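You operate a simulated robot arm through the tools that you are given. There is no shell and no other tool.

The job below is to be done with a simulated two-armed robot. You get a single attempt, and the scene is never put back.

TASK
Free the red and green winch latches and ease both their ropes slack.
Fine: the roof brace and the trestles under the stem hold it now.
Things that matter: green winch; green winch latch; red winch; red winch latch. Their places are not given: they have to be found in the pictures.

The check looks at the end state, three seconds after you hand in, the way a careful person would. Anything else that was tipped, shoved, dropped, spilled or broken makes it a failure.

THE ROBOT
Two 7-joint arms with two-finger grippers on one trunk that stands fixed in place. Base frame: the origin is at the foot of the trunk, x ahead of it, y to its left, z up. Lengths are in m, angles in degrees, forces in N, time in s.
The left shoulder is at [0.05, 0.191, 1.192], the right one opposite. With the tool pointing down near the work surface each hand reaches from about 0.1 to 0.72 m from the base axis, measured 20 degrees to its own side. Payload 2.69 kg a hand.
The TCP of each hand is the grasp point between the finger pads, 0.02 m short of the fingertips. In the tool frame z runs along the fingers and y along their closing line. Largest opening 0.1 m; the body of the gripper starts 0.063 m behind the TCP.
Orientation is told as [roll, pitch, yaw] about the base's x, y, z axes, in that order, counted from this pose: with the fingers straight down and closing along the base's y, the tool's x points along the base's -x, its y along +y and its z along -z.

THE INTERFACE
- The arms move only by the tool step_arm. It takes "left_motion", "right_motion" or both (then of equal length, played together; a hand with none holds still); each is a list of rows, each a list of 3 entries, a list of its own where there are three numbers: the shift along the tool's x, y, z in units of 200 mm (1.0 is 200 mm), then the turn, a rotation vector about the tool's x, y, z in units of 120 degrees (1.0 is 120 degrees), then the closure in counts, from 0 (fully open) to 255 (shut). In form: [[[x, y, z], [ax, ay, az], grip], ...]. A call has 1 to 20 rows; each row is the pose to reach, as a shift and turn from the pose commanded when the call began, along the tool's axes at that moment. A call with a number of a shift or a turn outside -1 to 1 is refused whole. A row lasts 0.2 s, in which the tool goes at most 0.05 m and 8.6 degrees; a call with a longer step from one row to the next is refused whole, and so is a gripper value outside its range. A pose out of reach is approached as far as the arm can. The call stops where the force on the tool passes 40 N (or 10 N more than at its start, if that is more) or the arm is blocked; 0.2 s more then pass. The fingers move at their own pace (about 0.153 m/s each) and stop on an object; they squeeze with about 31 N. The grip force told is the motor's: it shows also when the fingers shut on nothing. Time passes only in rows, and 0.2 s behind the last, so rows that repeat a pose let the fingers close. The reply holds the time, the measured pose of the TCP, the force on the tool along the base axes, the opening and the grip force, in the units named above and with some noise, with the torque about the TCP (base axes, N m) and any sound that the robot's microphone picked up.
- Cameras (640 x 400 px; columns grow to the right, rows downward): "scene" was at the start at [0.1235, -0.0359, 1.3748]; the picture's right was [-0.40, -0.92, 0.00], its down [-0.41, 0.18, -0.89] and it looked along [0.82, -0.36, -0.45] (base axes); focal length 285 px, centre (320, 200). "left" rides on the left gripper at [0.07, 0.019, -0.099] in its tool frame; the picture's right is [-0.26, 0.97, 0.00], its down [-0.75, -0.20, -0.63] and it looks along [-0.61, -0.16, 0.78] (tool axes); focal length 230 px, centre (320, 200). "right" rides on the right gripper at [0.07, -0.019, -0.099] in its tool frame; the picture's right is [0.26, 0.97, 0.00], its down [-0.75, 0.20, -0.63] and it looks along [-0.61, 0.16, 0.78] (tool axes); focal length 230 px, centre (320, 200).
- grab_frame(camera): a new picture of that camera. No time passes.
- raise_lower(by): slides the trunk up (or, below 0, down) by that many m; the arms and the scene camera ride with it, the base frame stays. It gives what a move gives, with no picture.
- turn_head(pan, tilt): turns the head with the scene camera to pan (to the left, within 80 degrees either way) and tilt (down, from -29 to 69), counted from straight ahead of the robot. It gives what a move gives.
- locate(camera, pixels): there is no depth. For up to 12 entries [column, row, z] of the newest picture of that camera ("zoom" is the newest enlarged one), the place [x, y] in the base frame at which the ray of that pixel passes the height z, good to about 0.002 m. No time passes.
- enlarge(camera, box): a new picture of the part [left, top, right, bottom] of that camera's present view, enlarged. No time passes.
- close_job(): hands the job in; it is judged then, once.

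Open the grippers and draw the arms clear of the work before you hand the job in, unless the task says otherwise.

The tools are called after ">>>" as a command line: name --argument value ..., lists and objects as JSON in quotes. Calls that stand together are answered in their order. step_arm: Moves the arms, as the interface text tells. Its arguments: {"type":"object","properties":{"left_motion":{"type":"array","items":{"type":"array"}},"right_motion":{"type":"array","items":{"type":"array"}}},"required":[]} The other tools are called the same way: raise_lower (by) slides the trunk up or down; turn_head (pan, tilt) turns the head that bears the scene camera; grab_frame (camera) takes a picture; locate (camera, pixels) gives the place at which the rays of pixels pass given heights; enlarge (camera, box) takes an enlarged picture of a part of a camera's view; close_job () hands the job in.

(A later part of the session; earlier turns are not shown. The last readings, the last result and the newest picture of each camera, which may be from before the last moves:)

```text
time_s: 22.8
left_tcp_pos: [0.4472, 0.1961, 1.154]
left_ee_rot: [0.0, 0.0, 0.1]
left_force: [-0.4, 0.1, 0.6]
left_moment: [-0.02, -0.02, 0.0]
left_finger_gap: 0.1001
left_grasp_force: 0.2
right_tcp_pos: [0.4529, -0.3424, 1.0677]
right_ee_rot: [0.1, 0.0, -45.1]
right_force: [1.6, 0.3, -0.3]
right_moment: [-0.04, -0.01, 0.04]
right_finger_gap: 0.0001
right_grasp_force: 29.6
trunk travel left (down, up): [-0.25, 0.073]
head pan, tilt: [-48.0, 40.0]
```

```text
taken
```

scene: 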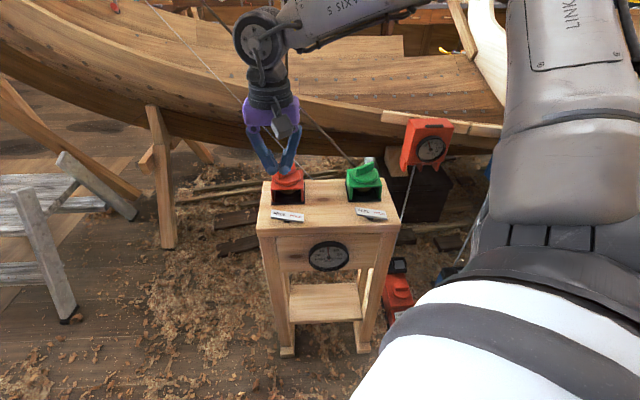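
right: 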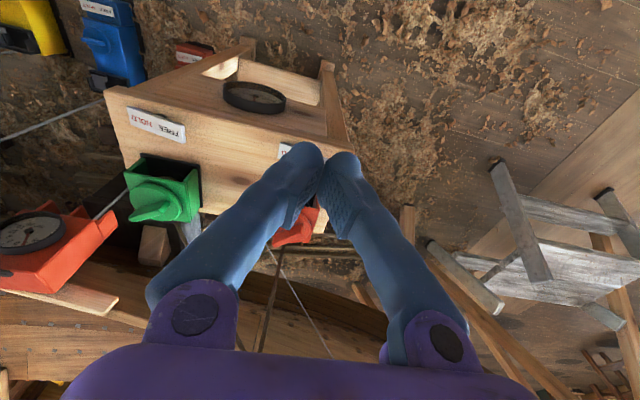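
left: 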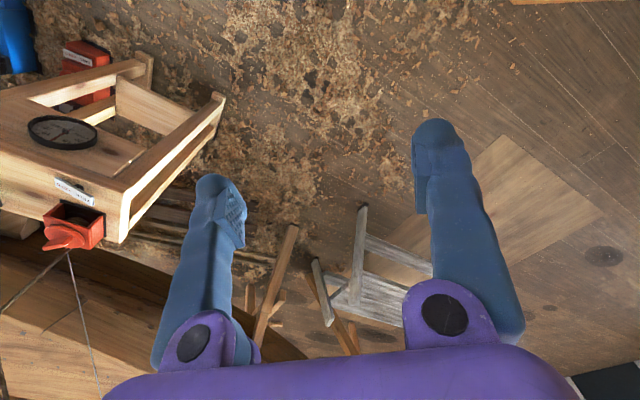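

The hand is clear and fingers shut. I move it over the FREE end of the red rocker (≈(0.565,-0.401)) and down to TCP z≈0.90, then check.

>>> step_arm --right_motion '[[[-0.2, 0.063, 0.0], [0, 0, 0], 255], [[-0.4, 0.126, 0.0], [0, 0, 0], 255], [[-0.603, 0.189, 0.0], [0, 0, 0], 255], [[-0.603, 0.189, 0.2], [0, 0, 0], 255], [[-0.603, 0.189, 0.4], [0, 0, 0], 255], [[-0.603, 0.189, 0.6], [0, 0, 0], 255], [[-0.603, 0.189, 0.8], [0, 0, 0], 255], [[-0.603, 0.189, 0.84], [0, 0, 0], 255], [[-0.603, 0.189, 0.84], [0, 0, 0], 255]]'

>>> grab_frame --camera "right"

>>> grab_frame --camera "scene"

>>> enlarge --camera "scene" --box '[240, 130, 360, 235]'

>>> enlarge --camera "right" --box '[240, 80, 400, 200]'

```text
time_s: 24.8
left_tcp_pos: [0.4456, 0.1972, 1.1531]
left_ee_rot: [0.1, 0.0, 0.1]
left_force: [-0.3, -0.1, -0.5]
left_moment: [0.01, 0.01, 0.01]
left_finger_gap: 0.1001
left_grasp_force: 0.1
right_tcp_pos: [0.5648, -0.4028, 0.9005]
right_ee_rot: [0.1, 0.0, -45.1]
right_force: [-0.1, 0.1, 0.2]
right_moment: [0.01, 0.0, 0.02]
right_finger_gap: 0.0002
right_grasp_force: 29.8
trunk travel left (down, up): [-0.25, 0.073]
head pan, tilt: [-48.0, 40.0]
```

```text
taken
```

right: 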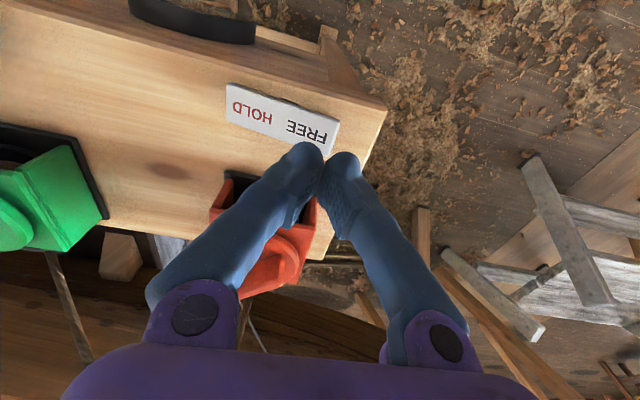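

```text
taken
```

scene: 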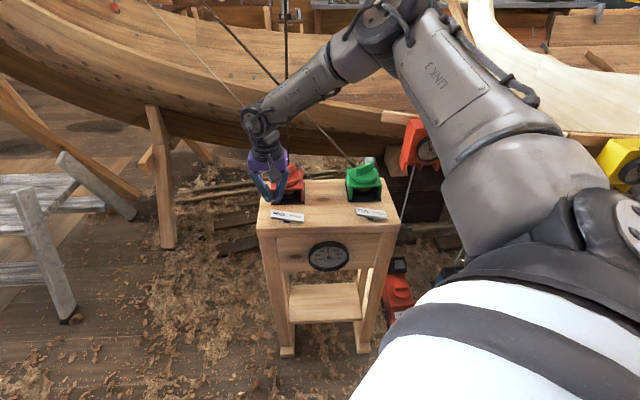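

```text
3.81 times, centred on (300, 182) of scene
```

zoom: 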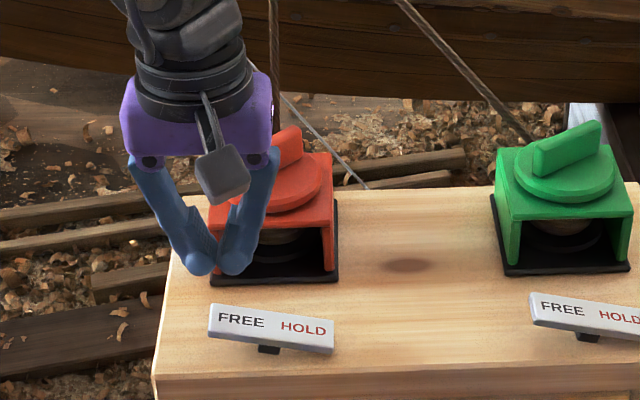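

```text
3.33 times, centred on (320, 140) of right
```

zoom: 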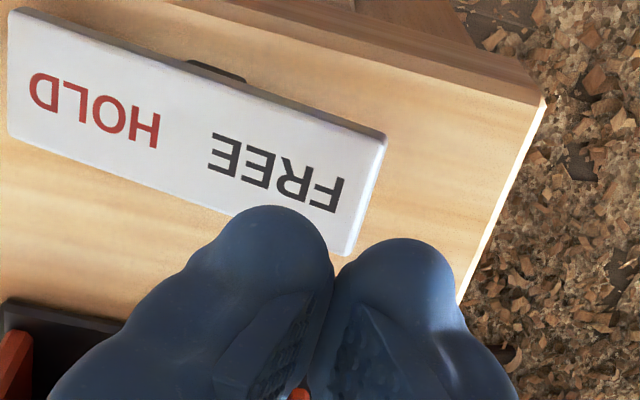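

The point beneath the fingertips falls on the "F" of the red FREE end (zoom ≈(320,183)), centred on the plate's width. I come down to just above contact, then press in small steps.

>>> step_arm --right_motion '[[[0, 0, 0.1], [0, 0, 0], 255], [[0, 0, 0.2], [0, 0, 0], 255], [[0, 0, 0.24], [0, 0, 0], 255], [[0, 0, 0.26], [0, 0, 0], 255], [[0, 0, 0.28], [0, 0, 0], 255]]'

>>> enlarge --camera "scene" --box '[240, 130, 360, 235]'

>>> enlarge --camera "right" --box '[240, 80, 400, 200]'

```text
time_s: 25.9
left_tcp_pos: [0.4457, 0.1971, 1.1525]
left_ee_rot: [0.0, 0.0, 0.0]
left_force: [0.1, 1.0, 0.1]
left_moment: [0.0, -0.02, -0.02]
left_finger_gap: 0.1003
left_grasp_force: 0.1
right_tcp_pos: [0.547, -0.4047, 0.8623]
right_ee_rot: [0.3, 0.0, -45.2]
right_force: [0.6, -1.2, 0.6]
right_moment: [-0.02, -0.04, -0.01]
right_finger_gap: 0.0002
right_grasp_force: 29.5
right hand out of reach, approached as far as the arm can: row 2, 3, 4, 5
trunk travel left (down, up): [-0.25, 0.073]
head pan, tilt: [-48.0, 40.0]
```

```text
3.81 times, centred on (300, 182) of scene
```

zoom: 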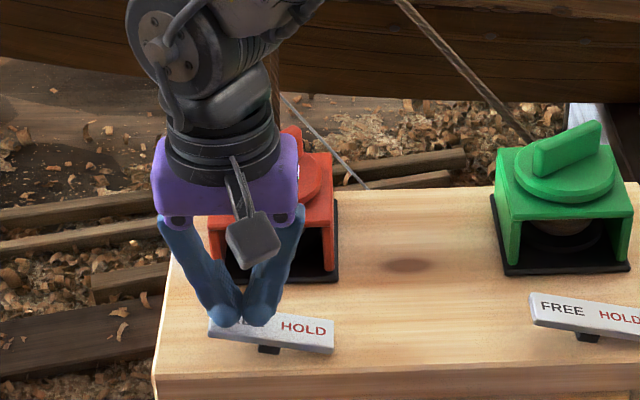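

```text
3.33 times, centred on (320, 140) of right
```

zoom: 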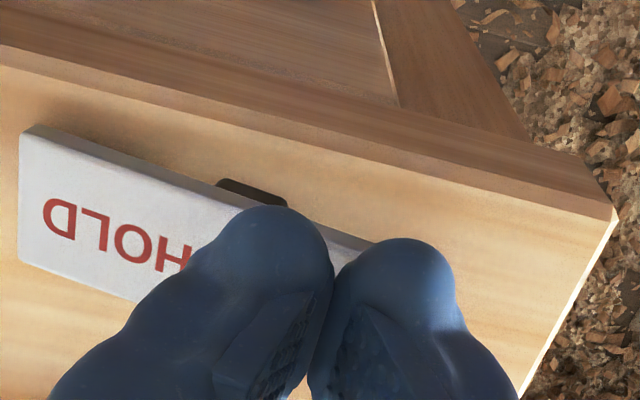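

The arm ran out of reach at this trunk height before touching the plate. I lift the hand back up and check the left arm's surroundings before lowering the trunk.

>>> step_arm --right_motion '[[[0, 0, 0.1], [0, 0, 0], 255], [[0, 0, -0.1], [0, 0, 0], 255], [[0, 0, -0.3], [0, 0, 0], 255], [[0, 0, -0.5], [0, 0, 0], 255], [[0, 0, -0.7], [0, 0, 0], 255], [[0, 0, -0.7], [0, 0, 0], 255]]'

>>> turn_head --pan 75 --tilt 30

>>> grab_frame --camera "scene"

>>> turn_head --pan 45 --tilt 50

>>> grab_frame --camera "scene"

```text
time_s: 27.4
left_tcp_pos: [0.4456, 0.1973, 1.1539]
left_ee_rot: [0.0, 0.0, 0.1]
left_force: [0.4, 0.9, -0.5]
left_moment: [0.02, 0.01, -0.04]
left_finger_gap: 0.1001
left_grasp_force: 0.1
right_tcp_pos: [0.5455, -0.405, 1.003]
right_ee_rot: [0.1, 0.1, -45.1]
right_force: [0.2, 0.4, -0.3]
right_moment: [0.01, -0.02, 0.01]
right_finger_gap: 0.0
right_grasp_force: 29.7
right hand out of reach, approached as far as the arm can: row 1
trunk travel left (down, up): [-0.25, 0.073]
head pan, tilt: [-48.0, 40.0]
```

```text
time_s: 29.4
left_tcp_pos: [0.4465, 0.1968, 1.1538]
left_ee_rot: [0.0, -0.1, 0.1]
left_force: [0.2, -0.1, 0.2]
left_moment: [0.03, 0.0, 0.0]
left_finger_gap: 0.1
left_grasp_force: 0.0
right_tcp_pos: [0.5458, -0.4053, 1.0025]
right_ee_rot: [0.1, 0.0, -45.0]
right_force: [-0.4, -0.3, 0.3]
right_moment: [0.02, 0.03, -0.03]
right_finger_gap: 0.0001
right_grasp_force: 30.1
trunk travel left (down, up): [-0.25, 0.073]
head pan, tilt: [75.0, 30.0]
```

```text
taken
```

scene: 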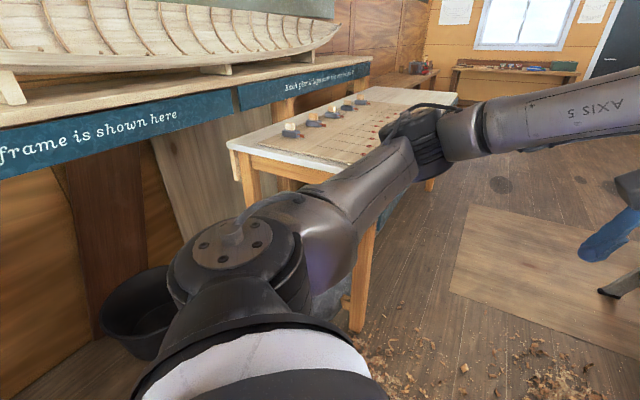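

```text
time_s: 30.3
left_tcp_pos: [0.4452, 0.1969, 1.1537]
left_ee_rot: [0.0, -0.1, 0.1]
left_force: [-0.5, 0.4, 0.3]
left_moment: [-0.01, 0.01, 0.0]
left_finger_gap: 0.1001
left_grasp_force: 0.1
right_tcp_pos: [0.5458, -0.4048, 1.0023]
right_ee_rot: [0.2, 0.1, -45.0]
right_force: [-0.1, 0.7, -0.4]
right_moment: [0.01, -0.02, 0.03]
right_finger_gap: 0.0
right_grasp_force: 29.4
trunk travel left (down, up): [-0.25, 0.073]
head pan, tilt: [45.0, 50.0]
```

```text
taken
```

scene: 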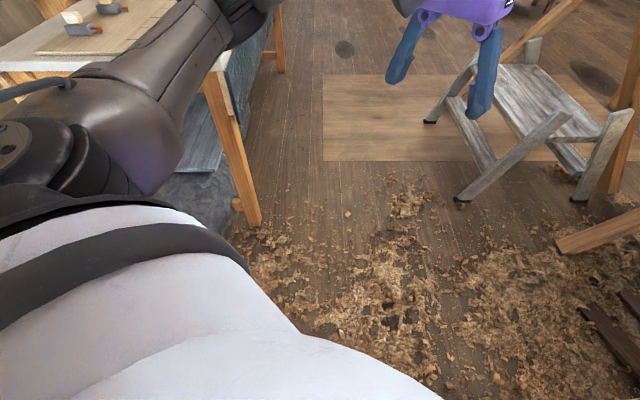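

I locate the bench's near leg foot (255,222) on the floor and its table corner to judge height and distance from the left elbow.

>>> locate --camera "scene" --pixels '[[255, 224, 0.0], [207, 80, 0.6], [207, 80, 0.7], [207, 80, 0.8], [207, 80, 0.9], [207, 80, 1.0], [210, 30, 0.8], [210, 30, 1.0], [85, 28, 0.8], [500, 65, 0.5]]'

```text
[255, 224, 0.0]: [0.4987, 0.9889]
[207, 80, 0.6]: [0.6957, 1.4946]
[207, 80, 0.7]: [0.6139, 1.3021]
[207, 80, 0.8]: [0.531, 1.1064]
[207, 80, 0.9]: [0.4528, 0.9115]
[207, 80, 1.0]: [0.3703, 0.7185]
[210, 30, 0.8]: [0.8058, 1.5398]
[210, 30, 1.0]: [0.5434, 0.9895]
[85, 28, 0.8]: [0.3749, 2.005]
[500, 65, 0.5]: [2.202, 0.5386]
```

The bench leg is at y≈0.99, well beyond the left elbow, so lowering the trunk is clear. I raise and retract the right hand a little, then lower the trunk by 0.2.

>>> step_arm --right_motion '[[[0.1, 0, -0.2], [0, 0, 0], 255], [[0.2, 0, -0.4], [0, 0, 0], 255], [[0.32, 0, -0.6], [0, 0, 0], 255], [[0.32, 0, -0.6], [0, 0, 0], 255]]'

>>> turn_head --pan -48 --tilt 40

>>> raise_lower --by -0.1

>>> grab_frame --camera "scene"

>>> grab_frame --camera "right"

```text
time_s: 31.3
left_tcp_pos: [0.4475, 0.1966, 1.1536]
left_ee_rot: [0.0, 0.1, 0.2]
left_force: [0.0, -1.0, -0.1]
left_moment: [0.03, 0.02, -0.02]
left_finger_gap: 0.1
left_grasp_force: 0.0
right_tcp_pos: [0.5038, -0.3626, 1.1211]
right_ee_rot: [0.1, 0.1, -45.2]
right_force: [-1.2, -0.3, 0.1]
right_moment: [0.04, 0.0, 0.01]
right_finger_gap: 0.0
right_grasp_force: 29.9
trunk travel left (down, up): [-0.25, 0.073]
head pan, tilt: [45.0, 50.0]
```

```text
time_s: 33.0
left_tcp_pos: [0.4459, 0.1956, 1.1519]
left_ee_rot: [0.1, -0.1, 0.1]
left_force: [-0.9, 0.6, -0.2]
left_moment: [-0.01, 0.02, 0.03]
left_finger_gap: 0.1002
left_grasp_force: 0.0
right_tcp_pos: [0.5038, -0.3623, 1.1229]
right_ee_rot: [0.0, 0.0, -45.1]
right_force: [0.2, -0.6, -0.5]
right_moment: [0.01, 0.0, -0.03]
right_finger_gap: 0.0
right_grasp_force: 29.9
trunk travel left (down, up): [-0.25, 0.073]
head pan, tilt: [-48.0, 40.0]
```

```text
time_s: 34.3
left_tcp_pos: [0.4451, 0.1977, 1.0527]
left_ee_rot: [0.0, -0.1, 0.1]
left_force: [0.1, 0.2, 0.2]
left_moment: [0.0, -0.02, -0.02]
left_finger_gap: 0.1001
left_grasp_force: 0.1
right_tcp_pos: [0.5036, -0.3613, 1.0216]
right_ee_rot: [0.1, -0.1, -45.1]
right_force: [0.3, 0.0, -0.5]
right_moment: [0.03, -0.05, 0.0]
right_finger_gap: 0.0002
right_grasp_force: 29.3
trunk travel left (down, up): [-0.15, 0.173]
head pan, tilt: [-48.0, 40.0]
```

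```text
taken
```

scene: 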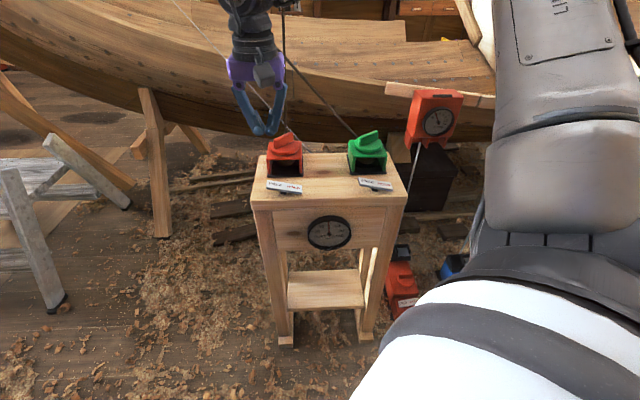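

```text
taken
```

right: 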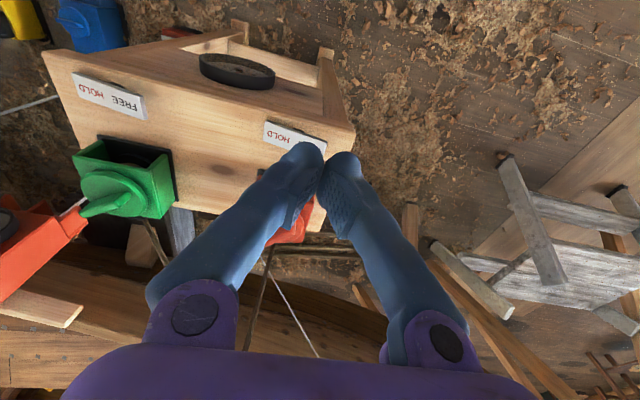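

Clear so far. I lower the trunk a further 0.08.

>>> raise_lower --by -0.08

>>> grab_frame --camera "scene"

>>> enlarge --camera "scene" --box '[220, 70, 420, 220]'

>>> grab_frame --camera "left"

```text
time_s: 35.5
left_tcp_pos: [0.4463, 0.1959, 0.9734]
left_ee_rot: [0.0, 0.0, 0.0]
left_force: [0.0, 0.2, 1.0]
left_moment: [0.0, 0.02, 0.01]
left_finger_gap: 0.0998
left_grasp_force: 0.1
right_tcp_pos: [0.5043, -0.3617, 0.9429]
right_ee_rot: [0.0, 0.0, -45.1]
right_force: [-0.3, -0.3, 0.6]
right_moment: [-0.03, 0.0, -0.02]
right_finger_gap: 0.0
right_grasp_force: 29.2
trunk travel left (down, up): [-0.07, 0.253]
head pan, tilt: [-48.0, 40.0]
```

```text
taken
```

scene: 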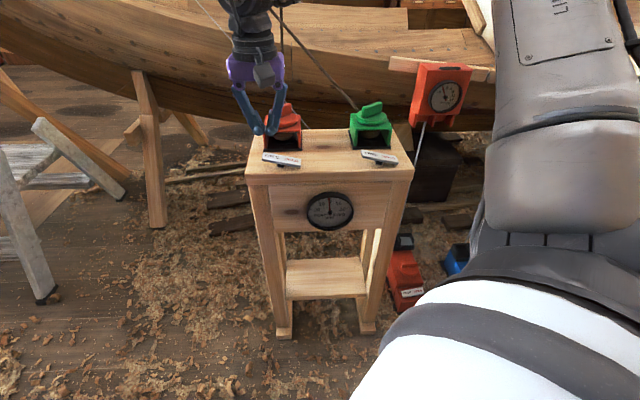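

```text
2.67 times, centred on (320, 145) of scene
```

zoom: 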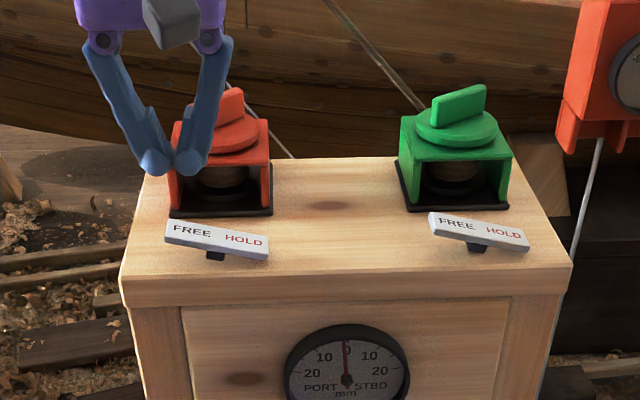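

```text
taken
```

left: 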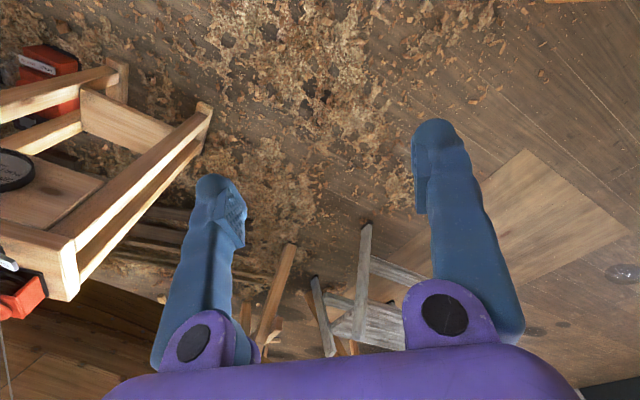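

Now I move over the red FREE end again at the lower trunk height, stopping with tips about 2.5 cm above it.

>>> step_arm --right_motion '[[[-0.18, 0.038, 0.0], [0, 0, 0], 255], [[-0.3535, 0.0757, 0.0], [0, 0, 0], 255], [[-0.3535, 0.0757, 0.17], [0, 0, 0], 255], [[-0.3535, 0.0757, 0.34], [0, 0, 0], 255], [[-0.3535, 0.0757, 0.34], [0, 0, 0], 255]]'

>>> enlarge --camera "scene" --box '[220, 70, 420, 220]'

>>> enlarge --camera "right" --box '[240, 80, 400, 200]'

```text
time_s: 36.7
left_tcp_pos: [0.4466, 0.1962, 0.9732]
left_ee_rot: [0.0, 0.0, 0.1]
left_force: [-0.6, 0.0, 0.1]
left_moment: [-0.03, 0.0, 0.01]
left_finger_gap: 0.1
left_grasp_force: 0.1
right_tcp_pos: [0.5646, -0.4001, 0.8746]
right_ee_rot: [0.1, 0.0, -45.2]
right_force: [1.1, 0.1, 0.8]
right_moment: [-0.01, 0.01, -0.02]
right_finger_gap: 0.0
right_grasp_force: 29.4
trunk travel left (down, up): [-0.07, 0.253]
head pan, tilt: [-48.0, 40.0]
```

```text
2.67 times, centred on (320, 145) of scene
```

zoom: 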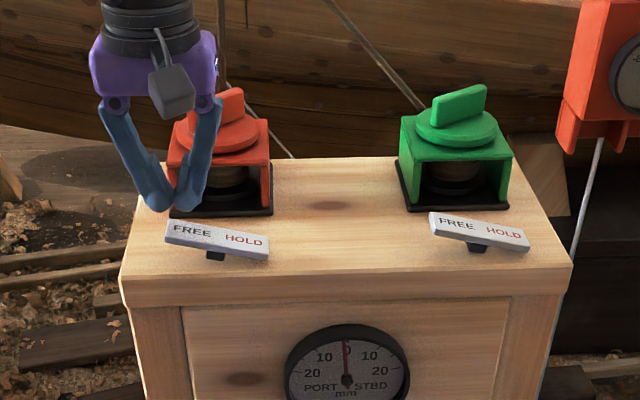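

```text
3.33 times, centred on (320, 140) of right
```

zoom: 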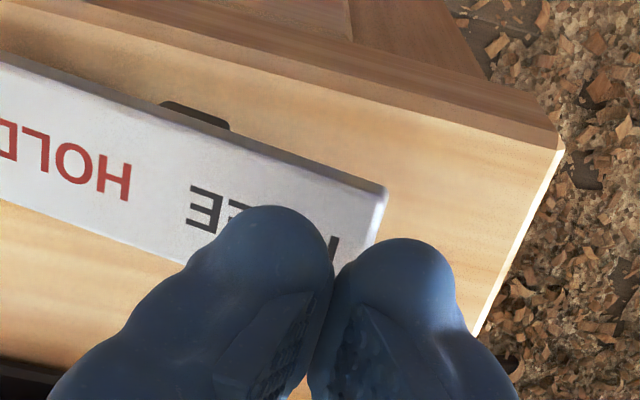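

The fingertips line up on the centre of the FREE end. I descend and press gently in ~3 mm steps down to tip z≈0.818.

>>> step_arm --right_motion '[[[0, -0.02, 0.08], [0, 0, 0], 255], [[0, -0.02, 0.12], [0, 0, 0], 255], [[0, -0.02, 0.135], [0, 0, 0], 255], [[0, -0.02, 0.15], [0, 0, 0], 255], [[0, -0.02, 0.165], [0, 0, 0], 255], [[0, -0.02, 0.18], [0, 0, 0], 255]]'

>>> enlarge --camera "scene" --box '[220, 70, 420, 220]'

>>> enlarge --camera "right" --box '[240, 80, 400, 200]'

```text
time_s: 38.1
left_tcp_pos: [0.4466, 0.1963, 0.9737]
left_ee_rot: [-0.1, -0.1, 0.2]
left_force: [0.3, -0.1, -0.1]
left_moment: [-0.01, 0.04, 0.01]
left_finger_gap: 0.0999
left_grasp_force: 0.0
right_tcp_pos: [0.5617, -0.4036, 0.8377]
right_ee_rot: [0.1, 0.1, -45.2]
right_force: [-0.1, 0.4, 0.1]
right_moment: [-0.01, 0.03, 0.0]
right_finger_gap: 0.0
right_grasp_force: 29.4
trunk travel left (down, up): [-0.07, 0.253]
head pan, tilt: [-48.0, 40.0]
```

```text
2.67 times, centred on (320, 145) of scene
```

zoom: 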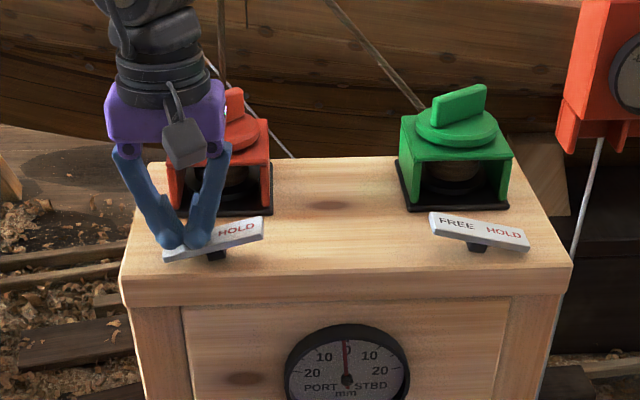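

```text
3.33 times, centred on (320, 140) of right
```

zoom: 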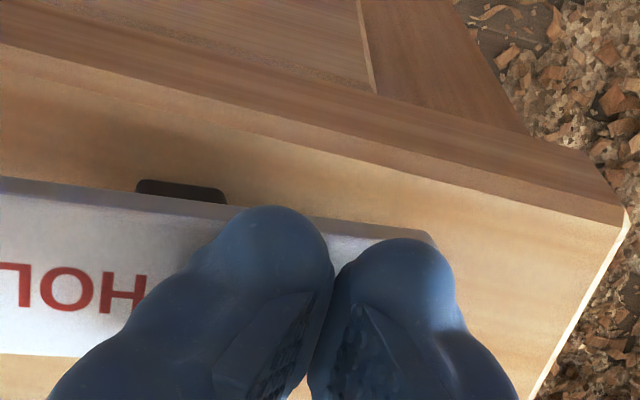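

The red rocker flipped — HOLD end is now up and the FREE end down, gauge still at 0. I lift off and check that it stays and whether the winch moves.

>>> step_arm --right_motion '[[[0, 0, -0.1], [0, 0, 0], 255], [[0, 0, -0.3], [0, 0, 0], 255], [[0.2, 0, -0.4], [0, 0, 0], 255], [[0.4, 0, -0.5], [0, 0, 0], 255], [[0.4, 0, -0.5], [0, 0, 0], 255]]'

>>> enlarge --camera "scene" --box '[220, 70, 420, 220]'

>>> grab_frame --camera "right"

>>> grab_frame --camera "scene"

```text
time_s: 39.3
left_tcp_pos: [0.446, 0.1969, 0.9735]
left_ee_rot: [0.0, 0.0, 0.1]
left_force: [0.5, 0.5, 0.6]
left_moment: [-0.04, 0.0, 0.0]
left_finger_gap: 0.1001
left_grasp_force: 0.1
right_tcp_pos: [0.5055, -0.3463, 0.9371]
right_ee_rot: [0.1, 0.0, -45.2]
right_force: [0.7, 0.2, 0.3]
right_moment: [-0.03, -0.04, 0.0]
right_finger_gap: 0.0001
right_grasp_force: 29.3
trunk travel left (down, up): [-0.07, 0.253]
head pan, tilt: [-48.0, 40.0]
```

```text
2.67 times, centred on (320, 145) of scene
```

zoom: 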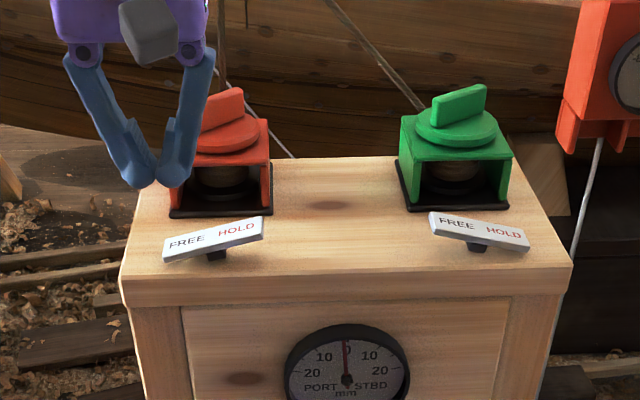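

```text
taken
```

right: 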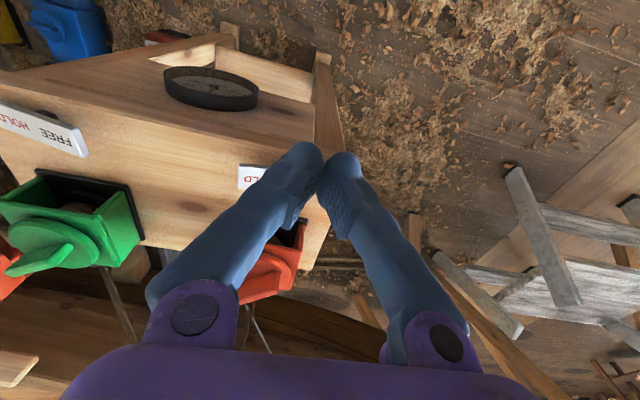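

```text
taken
```

scene: 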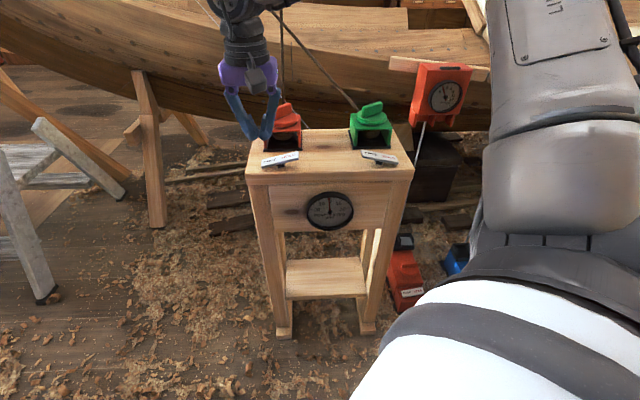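

The red latch stays in FREE, the knob and gauge did not move. Next I work out the green FREE end from the same zoom by comparing with red's earlier corner (165,221).

>>> locate --camera "zoom" --pixels '[[166, 221, 0.831], [430, 212, 0.831], [268, 243, 0.811], [529, 234, 0.811], [452, 132, 0.868], [224, 137, 0.868], [170, 212, 0.8], [408, 206, 0.8], [409, 150, 0.852], [500, 150, 0.852], [170, 155, 0.852]]'

```text
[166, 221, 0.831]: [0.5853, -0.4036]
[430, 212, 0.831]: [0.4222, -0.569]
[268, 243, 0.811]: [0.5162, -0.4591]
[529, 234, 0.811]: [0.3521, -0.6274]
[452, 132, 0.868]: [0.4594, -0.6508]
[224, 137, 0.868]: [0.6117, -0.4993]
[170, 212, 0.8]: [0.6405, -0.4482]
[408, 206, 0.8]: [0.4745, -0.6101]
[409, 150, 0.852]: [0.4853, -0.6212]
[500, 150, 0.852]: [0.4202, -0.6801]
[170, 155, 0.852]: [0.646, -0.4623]
```

The red-to-green offset is (−0.1635,−0.165), so the green press point is about (0.398,-0.569). I move the closed fingers across at height 0.937 in front of the winches.

>>> step_arm --right_motion '[[[0.0, -0.2, 0.0], [0, 0, 0], 255], [[0.0, -0.4, 0.0], [0, 0, 0], 255], [[0.0, -0.6, 0.0], [0, 0, 0], 255], [[0.0, -0.8, 0.0], [0, 0, 0], 255], [[-0.1, -1.0, 0.0], [0, 0, 0], 255], [[-0.1, -1.0, 0.0], [0, 0, 0], 255]]'

>>> grab_frame --camera "scene"

>>> grab_frame --camera "right"

```text
time_s: 40.7
left_tcp_pos: [0.4476, 0.1968, 0.9725]
left_ee_rot: [0.0, -0.1, 0.1]
left_force: [-0.4, 0.2, -1.3]
left_moment: [0.01, -0.02, 0.01]
left_finger_gap: 0.1001
left_grasp_force: 0.1
right_tcp_pos: [0.378, -0.5047, 0.9379]
right_ee_rot: [0.1, 0.1, -45.0]
right_force: [0.1, -0.6, 0.3]
right_moment: [-0.03, 0.01, -0.04]
right_finger_gap: 0.0
right_grasp_force: 29.4
trunk travel left (down, up): [-0.07, 0.253]
head pan, tilt: [-48.0, 40.0]
```

```text
taken
```

scene: 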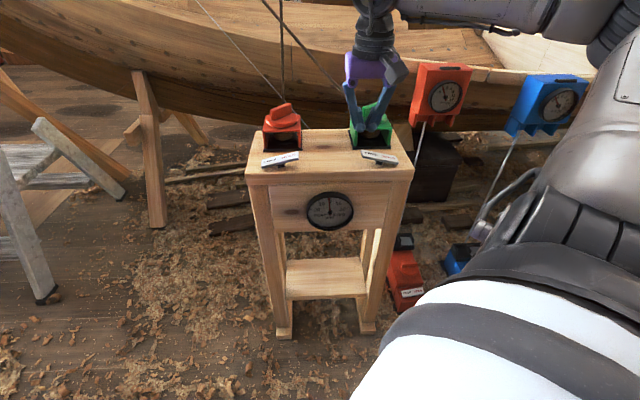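

```text
taken
```

right: 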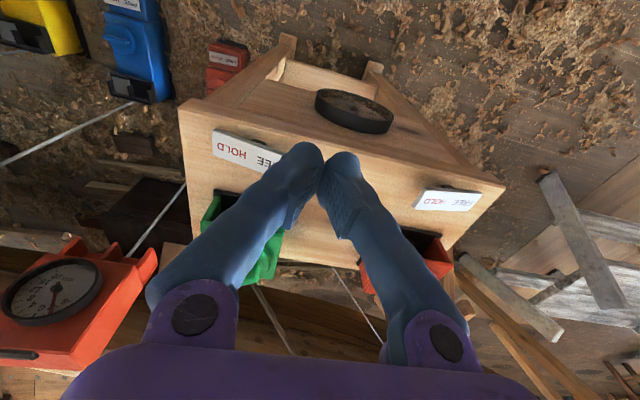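

Now onto the green FREE end: shift the remaining distance and drop to TCP z≈0.875 for a check.

>>> step_arm --right_motion '[[[-0.15, -0.08, 0.0], [0, 0, 0], 255], [[-0.298, -0.157, 0.0], [0, 0, 0], 255], [[-0.298, -0.157, 0.16], [0, 0, 0], 255], [[-0.298, -0.157, 0.31], [0, 0, 0], 255], [[-0.298, -0.157, 0.31], [0, 0, 0], 255]]'

>>> enlarge --camera "scene" --box '[220, 70, 420, 220]'

>>> enlarge --camera "right" --box '[240, 80, 400, 200]'

```text
time_s: 41.9
left_tcp_pos: [0.4461, 0.1962, 0.9725]
left_ee_rot: [0.0, 0.0, 0.1]
left_force: [-0.3, 0.2, -0.3]
left_moment: [0.04, 0.01, 0.0]
left_finger_gap: 0.0999
left_grasp_force: 0.0
right_tcp_pos: [0.4001, -0.5676, 0.8775]
right_ee_rot: [0.1, -0.1, -45.1]
right_force: [0.0, 0.3, 0.0]
right_moment: [0.01, 0.01, 0.0]
right_finger_gap: 0.0001
right_grasp_force: 29.1
trunk travel left (down, up): [-0.07, 0.253]
head pan, tilt: [-48.0, 40.0]
```

```text
2.67 times, centred on (320, 145) of scene
```

zoom: 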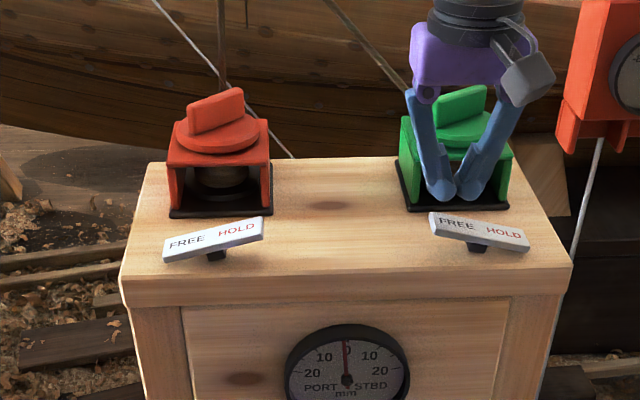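

```text
3.33 times, centred on (320, 140) of right
```

zoom: 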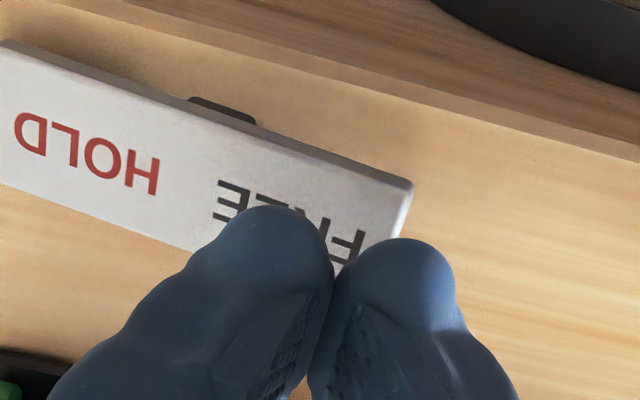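

Aligned on the green FREE end. I press down in small steps to TCP z≈0.838, as for red.

>>> step_arm --right_motion '[[[0, 0, 0.08], [0, 0, 0], 255], [[0, 0, 0.13], [0, 0, 0], 255], [[0, 0, 0.15], [0, 0, 0], 255], [[0, 0, 0.165], [0, 0, 0], 255], [[0, 0, 0.18], [0, 0, 0], 255], [[0, 0, 0.195], [0, 0, 0], 255]]'

>>> enlarge --camera "scene" --box '[220, 70, 420, 220]'

```text
time_s: 43.3
left_tcp_pos: [0.446, 0.1991, 0.9728]
left_ee_rot: [0.0, 0.1, 0.2]
left_force: [0.9, 0.2, 0.2]
left_moment: [0.0, -0.01, 0.0]
left_finger_gap: 0.1001
left_grasp_force: 0.0
right_tcp_pos: [0.3974, -0.5657, 0.8377]
right_ee_rot: [0.2, 0.1, -45.0]
right_force: [-0.1, -0.4, 1.8]
right_moment: [0.0, -0.02, 0.02]
right_finger_gap: 0.0001
right_grasp_force: 29.2
trunk travel left (down, up): [-0.07, 0.253]
head pan, tilt: [-48.0, 40.0]
```

```text
2.67 times, centred on (320, 145) of scene
```

zoom: 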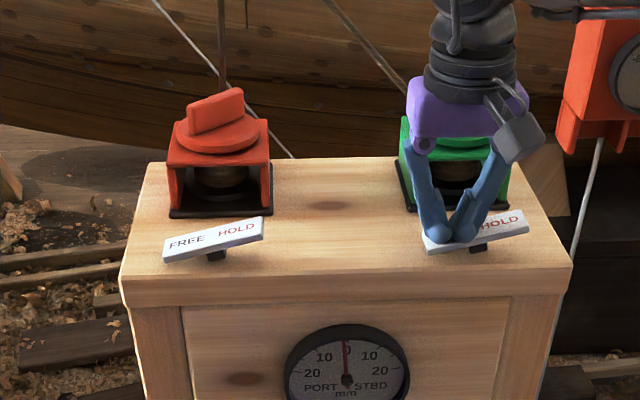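

The green rocker has flipped as well. I lift clear, back off, and look at both winches from nearby.

>>> step_arm --right_motion '[[[0, 0, -0.1], [0, 0, 0], 255], [[0, 0, -0.3], [0, 0, 0], 255], [[0.15, 0.1, -0.5], [0, 0, 0], 255], [[0.3, 0.3, -0.6], [0, 0, 0], 200], [[0.4, 0.5, -0.7], [0, 0, 0], 100], [[0.4, 0.55, -0.8], [0, 0, 0], 0], [[0.4, 0.55, -0.8], [0, 0, 0], 0]]'

>>> enlarge --camera "scene" --box '[220, 70, 420, 220]'

>>> grab_frame --camera "right"

```text
refused: row 3 steps farther than a row can; nothing moved
```

```text
2.67 times, centred on (320, 145) of scene
```

zoom: 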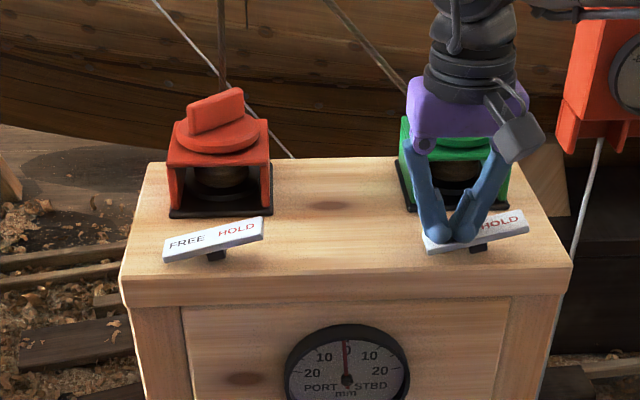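

```text
taken
```

right: 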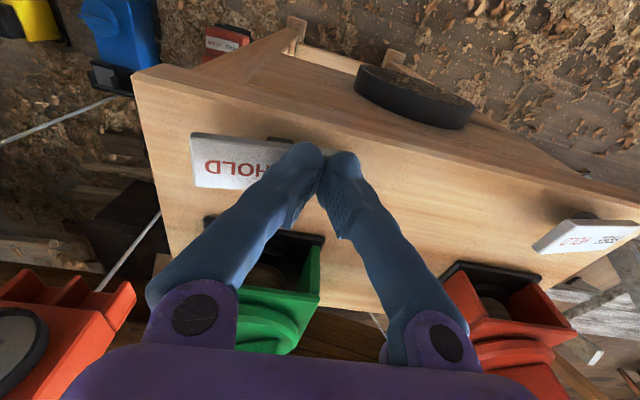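

A row was too long and the call was refused; I repeat the retreat with smaller steps.

>>> step_arm --right_motion '[[[0, 0, -0.15], [0, 0, 0], 255], [[0, 0, -0.35], [0, 0, 0], 255], [[0.1, 0.1, -0.5], [0, 0, 0], 255], [[0.2, 0.25, -0.6], [0, 0, 0], 200], [[0.3, 0.4, -0.7], [0, 0, 0], 100], [[0.4, 0.55, -0.8], [0, 0, 0], 0], [[0.4, 0.55, -0.8], [0, 0, 0], 0]]'

>>> enlarge --camera "scene" --box '[220, 70, 420, 220]'

>>> grab_frame --camera "right"

>>> enlarge --camera "right" --box '[210, 120, 420, 290]'

```text
time_s: 44.9
left_tcp_pos: [0.4465, 0.1966, 0.9735]
left_ee_rot: [0.0, 0.0, 0.1]
left_force: [0.3, 0.9, -0.3]
left_moment: [0.0, 0.04, 0.04]
left_finger_gap: 0.0999
left_grasp_force: 0.1
right_tcp_pos: [0.4178, -0.4292, 0.9977]
right_ee_rot: [0.2, 0.2, -45.2]
right_force: [0.5, 0.2, -0.1]
right_moment: [-0.01, -0.04, 0.03]
right_finger_gap: 0.1001
right_grasp_force: 0.0
trunk travel left (down, up): [-0.07, 0.253]
head pan, tilt: [-48.0, 40.0]
```

```text
2.67 times, centred on (320, 145) of scene
```

zoom: 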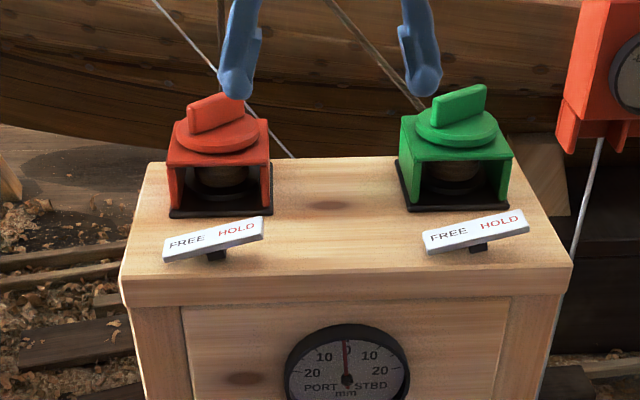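

```text
taken
```

right: 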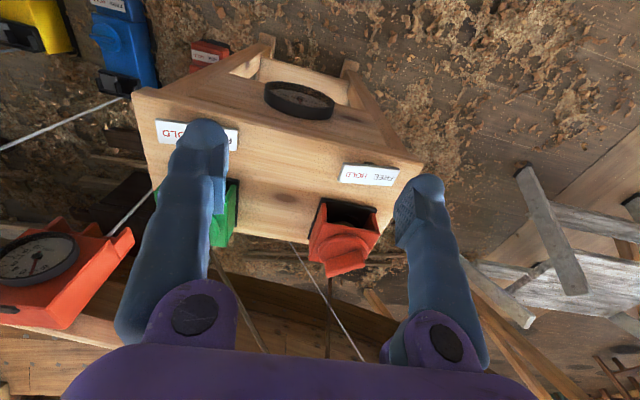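

```text
2.35 times, centred on (315, 205) of right
```

zoom: 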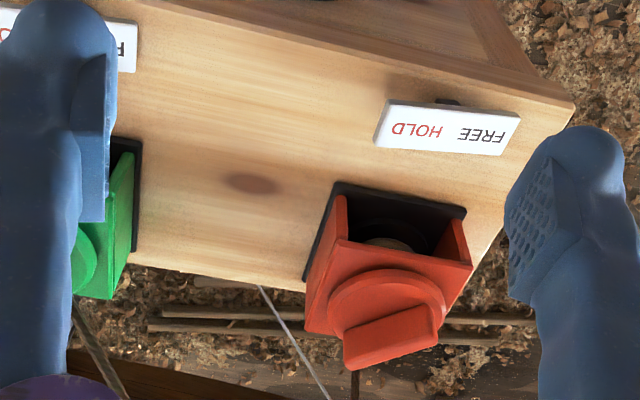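

Both rockers now lie FREE-down. I zoom on each winch head and its rope to judge the wing's direction and how the rope leaves the drum.

>>> enlarge --camera "scene" --box '[255, 90, 325, 165]'

>>> enlarge --camera "scene" --box '[335, 85, 405, 160]'

>>> enlarge --camera "scene" --box '[300, 180, 360, 240]'

>>> enlarge --camera "right" --box '[295, 180, 395, 290]'

```text
5.33 times, centred on (290, 128) of scene
```

zoom: 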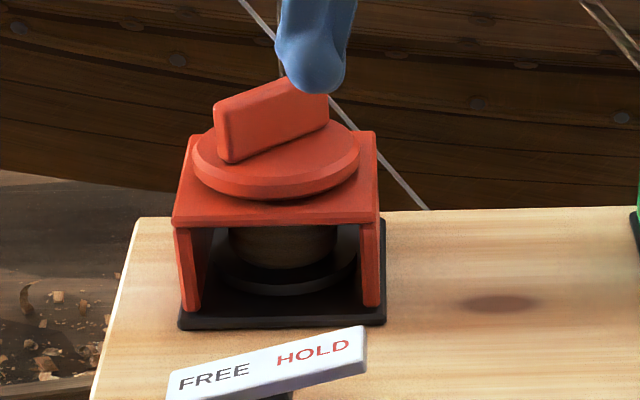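

```text
5.33 times, centred on (370, 122) of scene
```

zoom: 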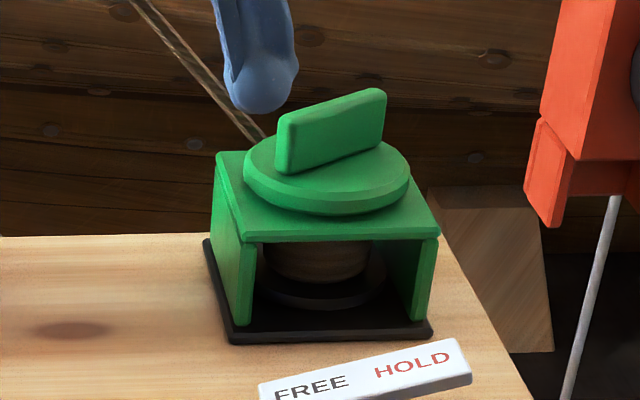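

```text
6.67 times, centred on (330, 210) of scene
```

zoom: 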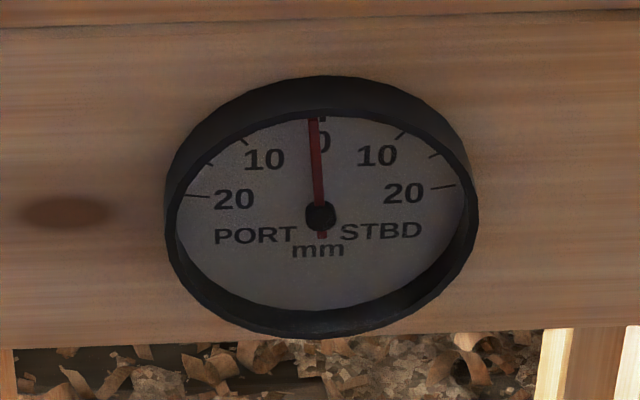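

```text
3.64 times, centred on (345, 235) of right
```

zoom: 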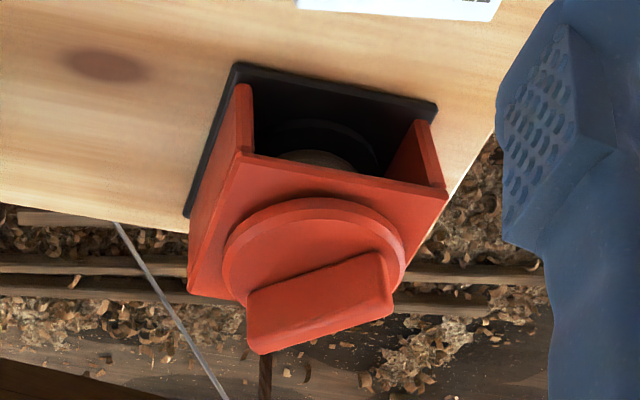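

The gauge still reads 0. I now measure the red wing's direction and height with rays at its base and top edges from both cameras.

>>> locate --camera "zoom" --pixels '[[250, 293, 0.868], [381, 252, 0.868], [262, 355, 0.895], [392, 312, 0.895], [250, 293, 0.88], [381, 252, 0.88], [262, 355, 0.91], [392, 312, 0.91], [222, 250, 0.862], [408, 250, 0.862], [312, 200, 0.862]]'

>>> enlarge --camera "scene" --box '[255, 90, 325, 165]'

>>> locate --camera "zoom" --pixels '[[222, 162, 0.868], [329, 130, 0.868], [218, 108, 0.895], [282, 78, 0.895], [222, 162, 0.88], [329, 130, 0.88], [218, 108, 0.91], [282, 78, 0.91], [192, 162, 0.862], [361, 150, 0.862], [275, 190, 0.862]]'

```text
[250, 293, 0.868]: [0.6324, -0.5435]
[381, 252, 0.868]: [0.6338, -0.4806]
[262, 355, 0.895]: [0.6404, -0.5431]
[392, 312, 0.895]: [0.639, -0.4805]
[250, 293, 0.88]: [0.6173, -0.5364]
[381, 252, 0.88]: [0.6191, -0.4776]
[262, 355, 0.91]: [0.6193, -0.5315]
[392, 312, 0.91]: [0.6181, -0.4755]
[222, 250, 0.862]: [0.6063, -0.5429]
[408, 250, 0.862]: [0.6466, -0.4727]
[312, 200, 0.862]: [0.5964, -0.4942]
```

```text
5.33 times, centred on (290, 128) of scene
```

zoom: 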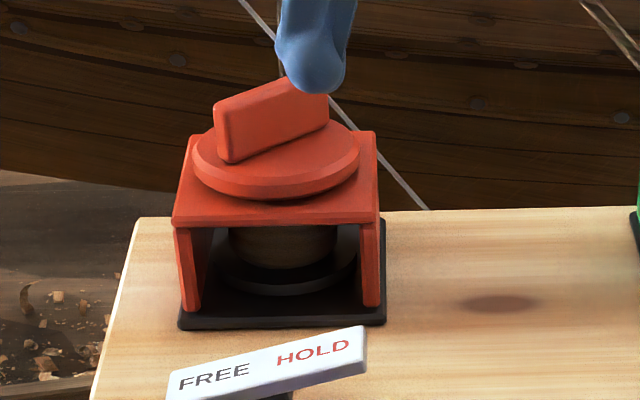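

```text
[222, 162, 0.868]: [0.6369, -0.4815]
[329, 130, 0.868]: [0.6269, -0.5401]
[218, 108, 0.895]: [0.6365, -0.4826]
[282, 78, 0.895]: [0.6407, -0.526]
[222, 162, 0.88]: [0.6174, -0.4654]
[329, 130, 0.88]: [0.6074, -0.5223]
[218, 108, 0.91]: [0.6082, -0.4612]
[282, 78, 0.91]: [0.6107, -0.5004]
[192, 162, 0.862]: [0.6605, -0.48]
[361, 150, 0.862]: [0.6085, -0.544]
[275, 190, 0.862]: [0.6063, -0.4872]
```

The red wing lies almost along base y at x≈0.633, from y≈-0.481 to -0.543, base z≈0.868, top ≈0.895; so the fingers must close along base x (yaw −90°). I check where the red and green ropes run so the hand stays clear of them.

>>> grab_frame --camera "scene"

>>> grab_frame --camera "right"

>>> enlarge --camera "right" --box '[220, 230, 400, 390]'

>>> enlarge --camera "scene" --box '[200, 0, 400, 140]'

```text
taken
```

scene: 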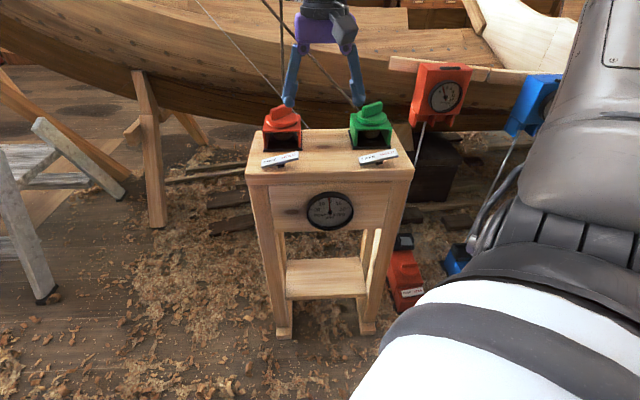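

```text
taken
```

right: 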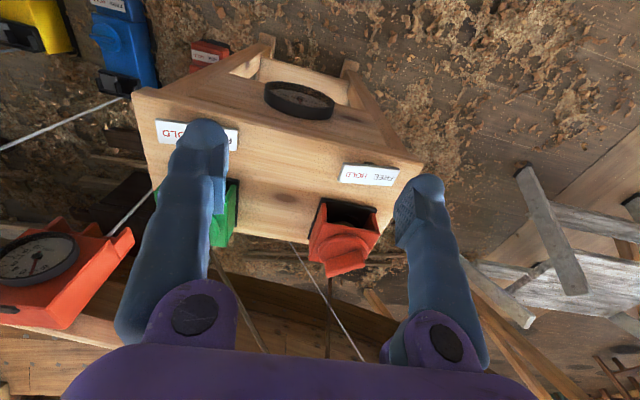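

```text
2.50 times, centred on (310, 310) of right
```

zoom: 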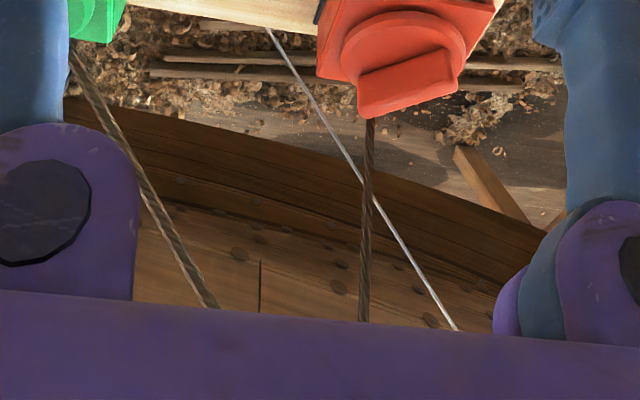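

```text
2.86 times, centred on (300, 70) of scene
```

zoom: 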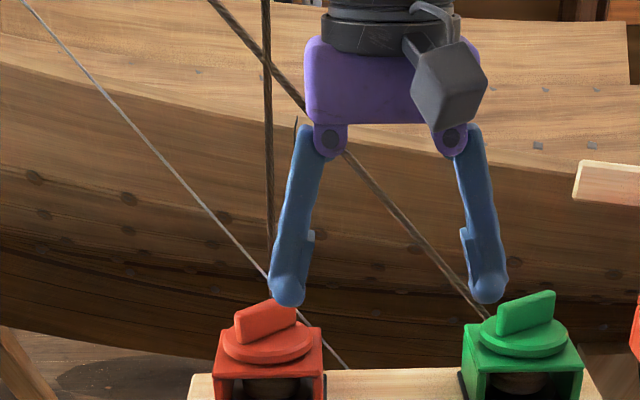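

I triangulate the red rope and green rope near their winches.

>>> locate --camera "right" --pixels '[[330.4, 278, 0.86], [330.4, 278, 0.9], [330.4, 278, 0.95], [328.5, 326, 0.95], [328.5, 326, 1.0], [328.5, 326, 1.05], [219, 277, 0.9], [219, 277, 0.95], [250, 342, 1.0], [250, 342, 1.05]]'

>>> locate --camera "zoom" --pixels '[[270, 240, 0.86], [270, 240, 0.9], [270, 240, 0.95], [268, 150, 0.95], [268, 150, 1.0], [268, 150, 1.05], [480, 308, 0.86], [480, 308, 0.9], [400, 215, 0.95], [400, 215, 1.0], [360, 165, 1.0], [360, 165, 1.05]]'

```text
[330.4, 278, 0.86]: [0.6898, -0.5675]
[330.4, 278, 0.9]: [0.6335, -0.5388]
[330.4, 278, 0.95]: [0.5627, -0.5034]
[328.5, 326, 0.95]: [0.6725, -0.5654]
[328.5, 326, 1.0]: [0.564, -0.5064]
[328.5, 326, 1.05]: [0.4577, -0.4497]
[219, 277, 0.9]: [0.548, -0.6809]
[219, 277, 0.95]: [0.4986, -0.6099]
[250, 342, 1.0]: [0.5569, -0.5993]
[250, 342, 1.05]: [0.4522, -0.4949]
```

```text
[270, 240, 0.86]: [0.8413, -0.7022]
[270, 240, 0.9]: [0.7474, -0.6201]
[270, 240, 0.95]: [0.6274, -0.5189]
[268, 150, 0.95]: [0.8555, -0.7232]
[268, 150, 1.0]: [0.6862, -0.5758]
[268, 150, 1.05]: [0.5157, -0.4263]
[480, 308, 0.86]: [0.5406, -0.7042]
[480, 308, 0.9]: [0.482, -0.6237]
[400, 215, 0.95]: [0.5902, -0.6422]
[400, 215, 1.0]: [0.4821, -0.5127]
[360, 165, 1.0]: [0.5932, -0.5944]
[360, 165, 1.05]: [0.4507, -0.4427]
```

The red rope stands vertical at about (0.660,-0.552), only 5 cm behind the knob axis, so I will lean the hand toward +y (away from the rope) when gripping. First I yaw the right hand to −90°, fingers open.

>>> step_arm --right_motion '[[[0, 0, -0.05], [0, 0, 0.0625], 0], [[0, 0, -0.1], [0, 0, 0.125], 0], [[0, 0, -0.1], [0, 0, 0.1875], 0], [[0, 0, -0.1], [0, 0, 0.25], 0], [[0, 0, -0.1], [0, 0, 0.3125], 0], [[0, 0, -0.1], [0, 0, 0.375], 0], [[0, 0, -0.1], [0, 0, 0.375], 0]]'

>>> grab_frame --camera "scene"

```text
time_s: 46.5
left_tcp_pos: [0.4456, 0.1969, 0.9736]
left_ee_rot: [0.0, 0.0, 0.1]
left_force: [-0.4, 0.6, 0.2]
left_moment: [0.03, -0.02, 0.0]
left_finger_gap: 0.0999
left_grasp_force: 0.0
right_tcp_pos: [0.4205, -0.4337, 1.0165]
right_ee_rot: [0.1, 0.1, -90.2]
right_force: [0.6, 0.8, 0.0]
right_moment: [0.04, 0.02, -0.01]
right_finger_gap: 0.1003
right_grasp_force: 0.1
trunk travel left (down, up): [-0.07, 0.253]
head pan, tilt: [-48.0, 40.0]
```

```text
taken
```

scene: 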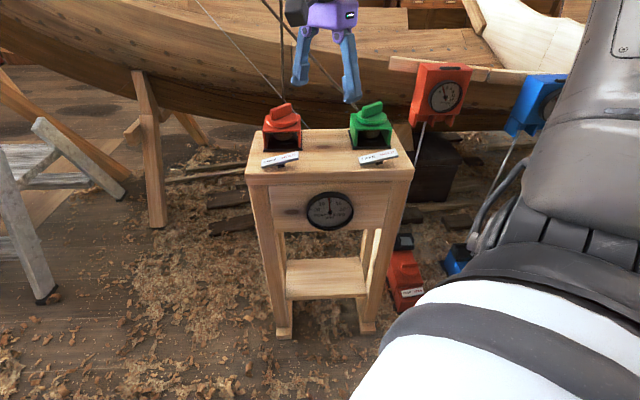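

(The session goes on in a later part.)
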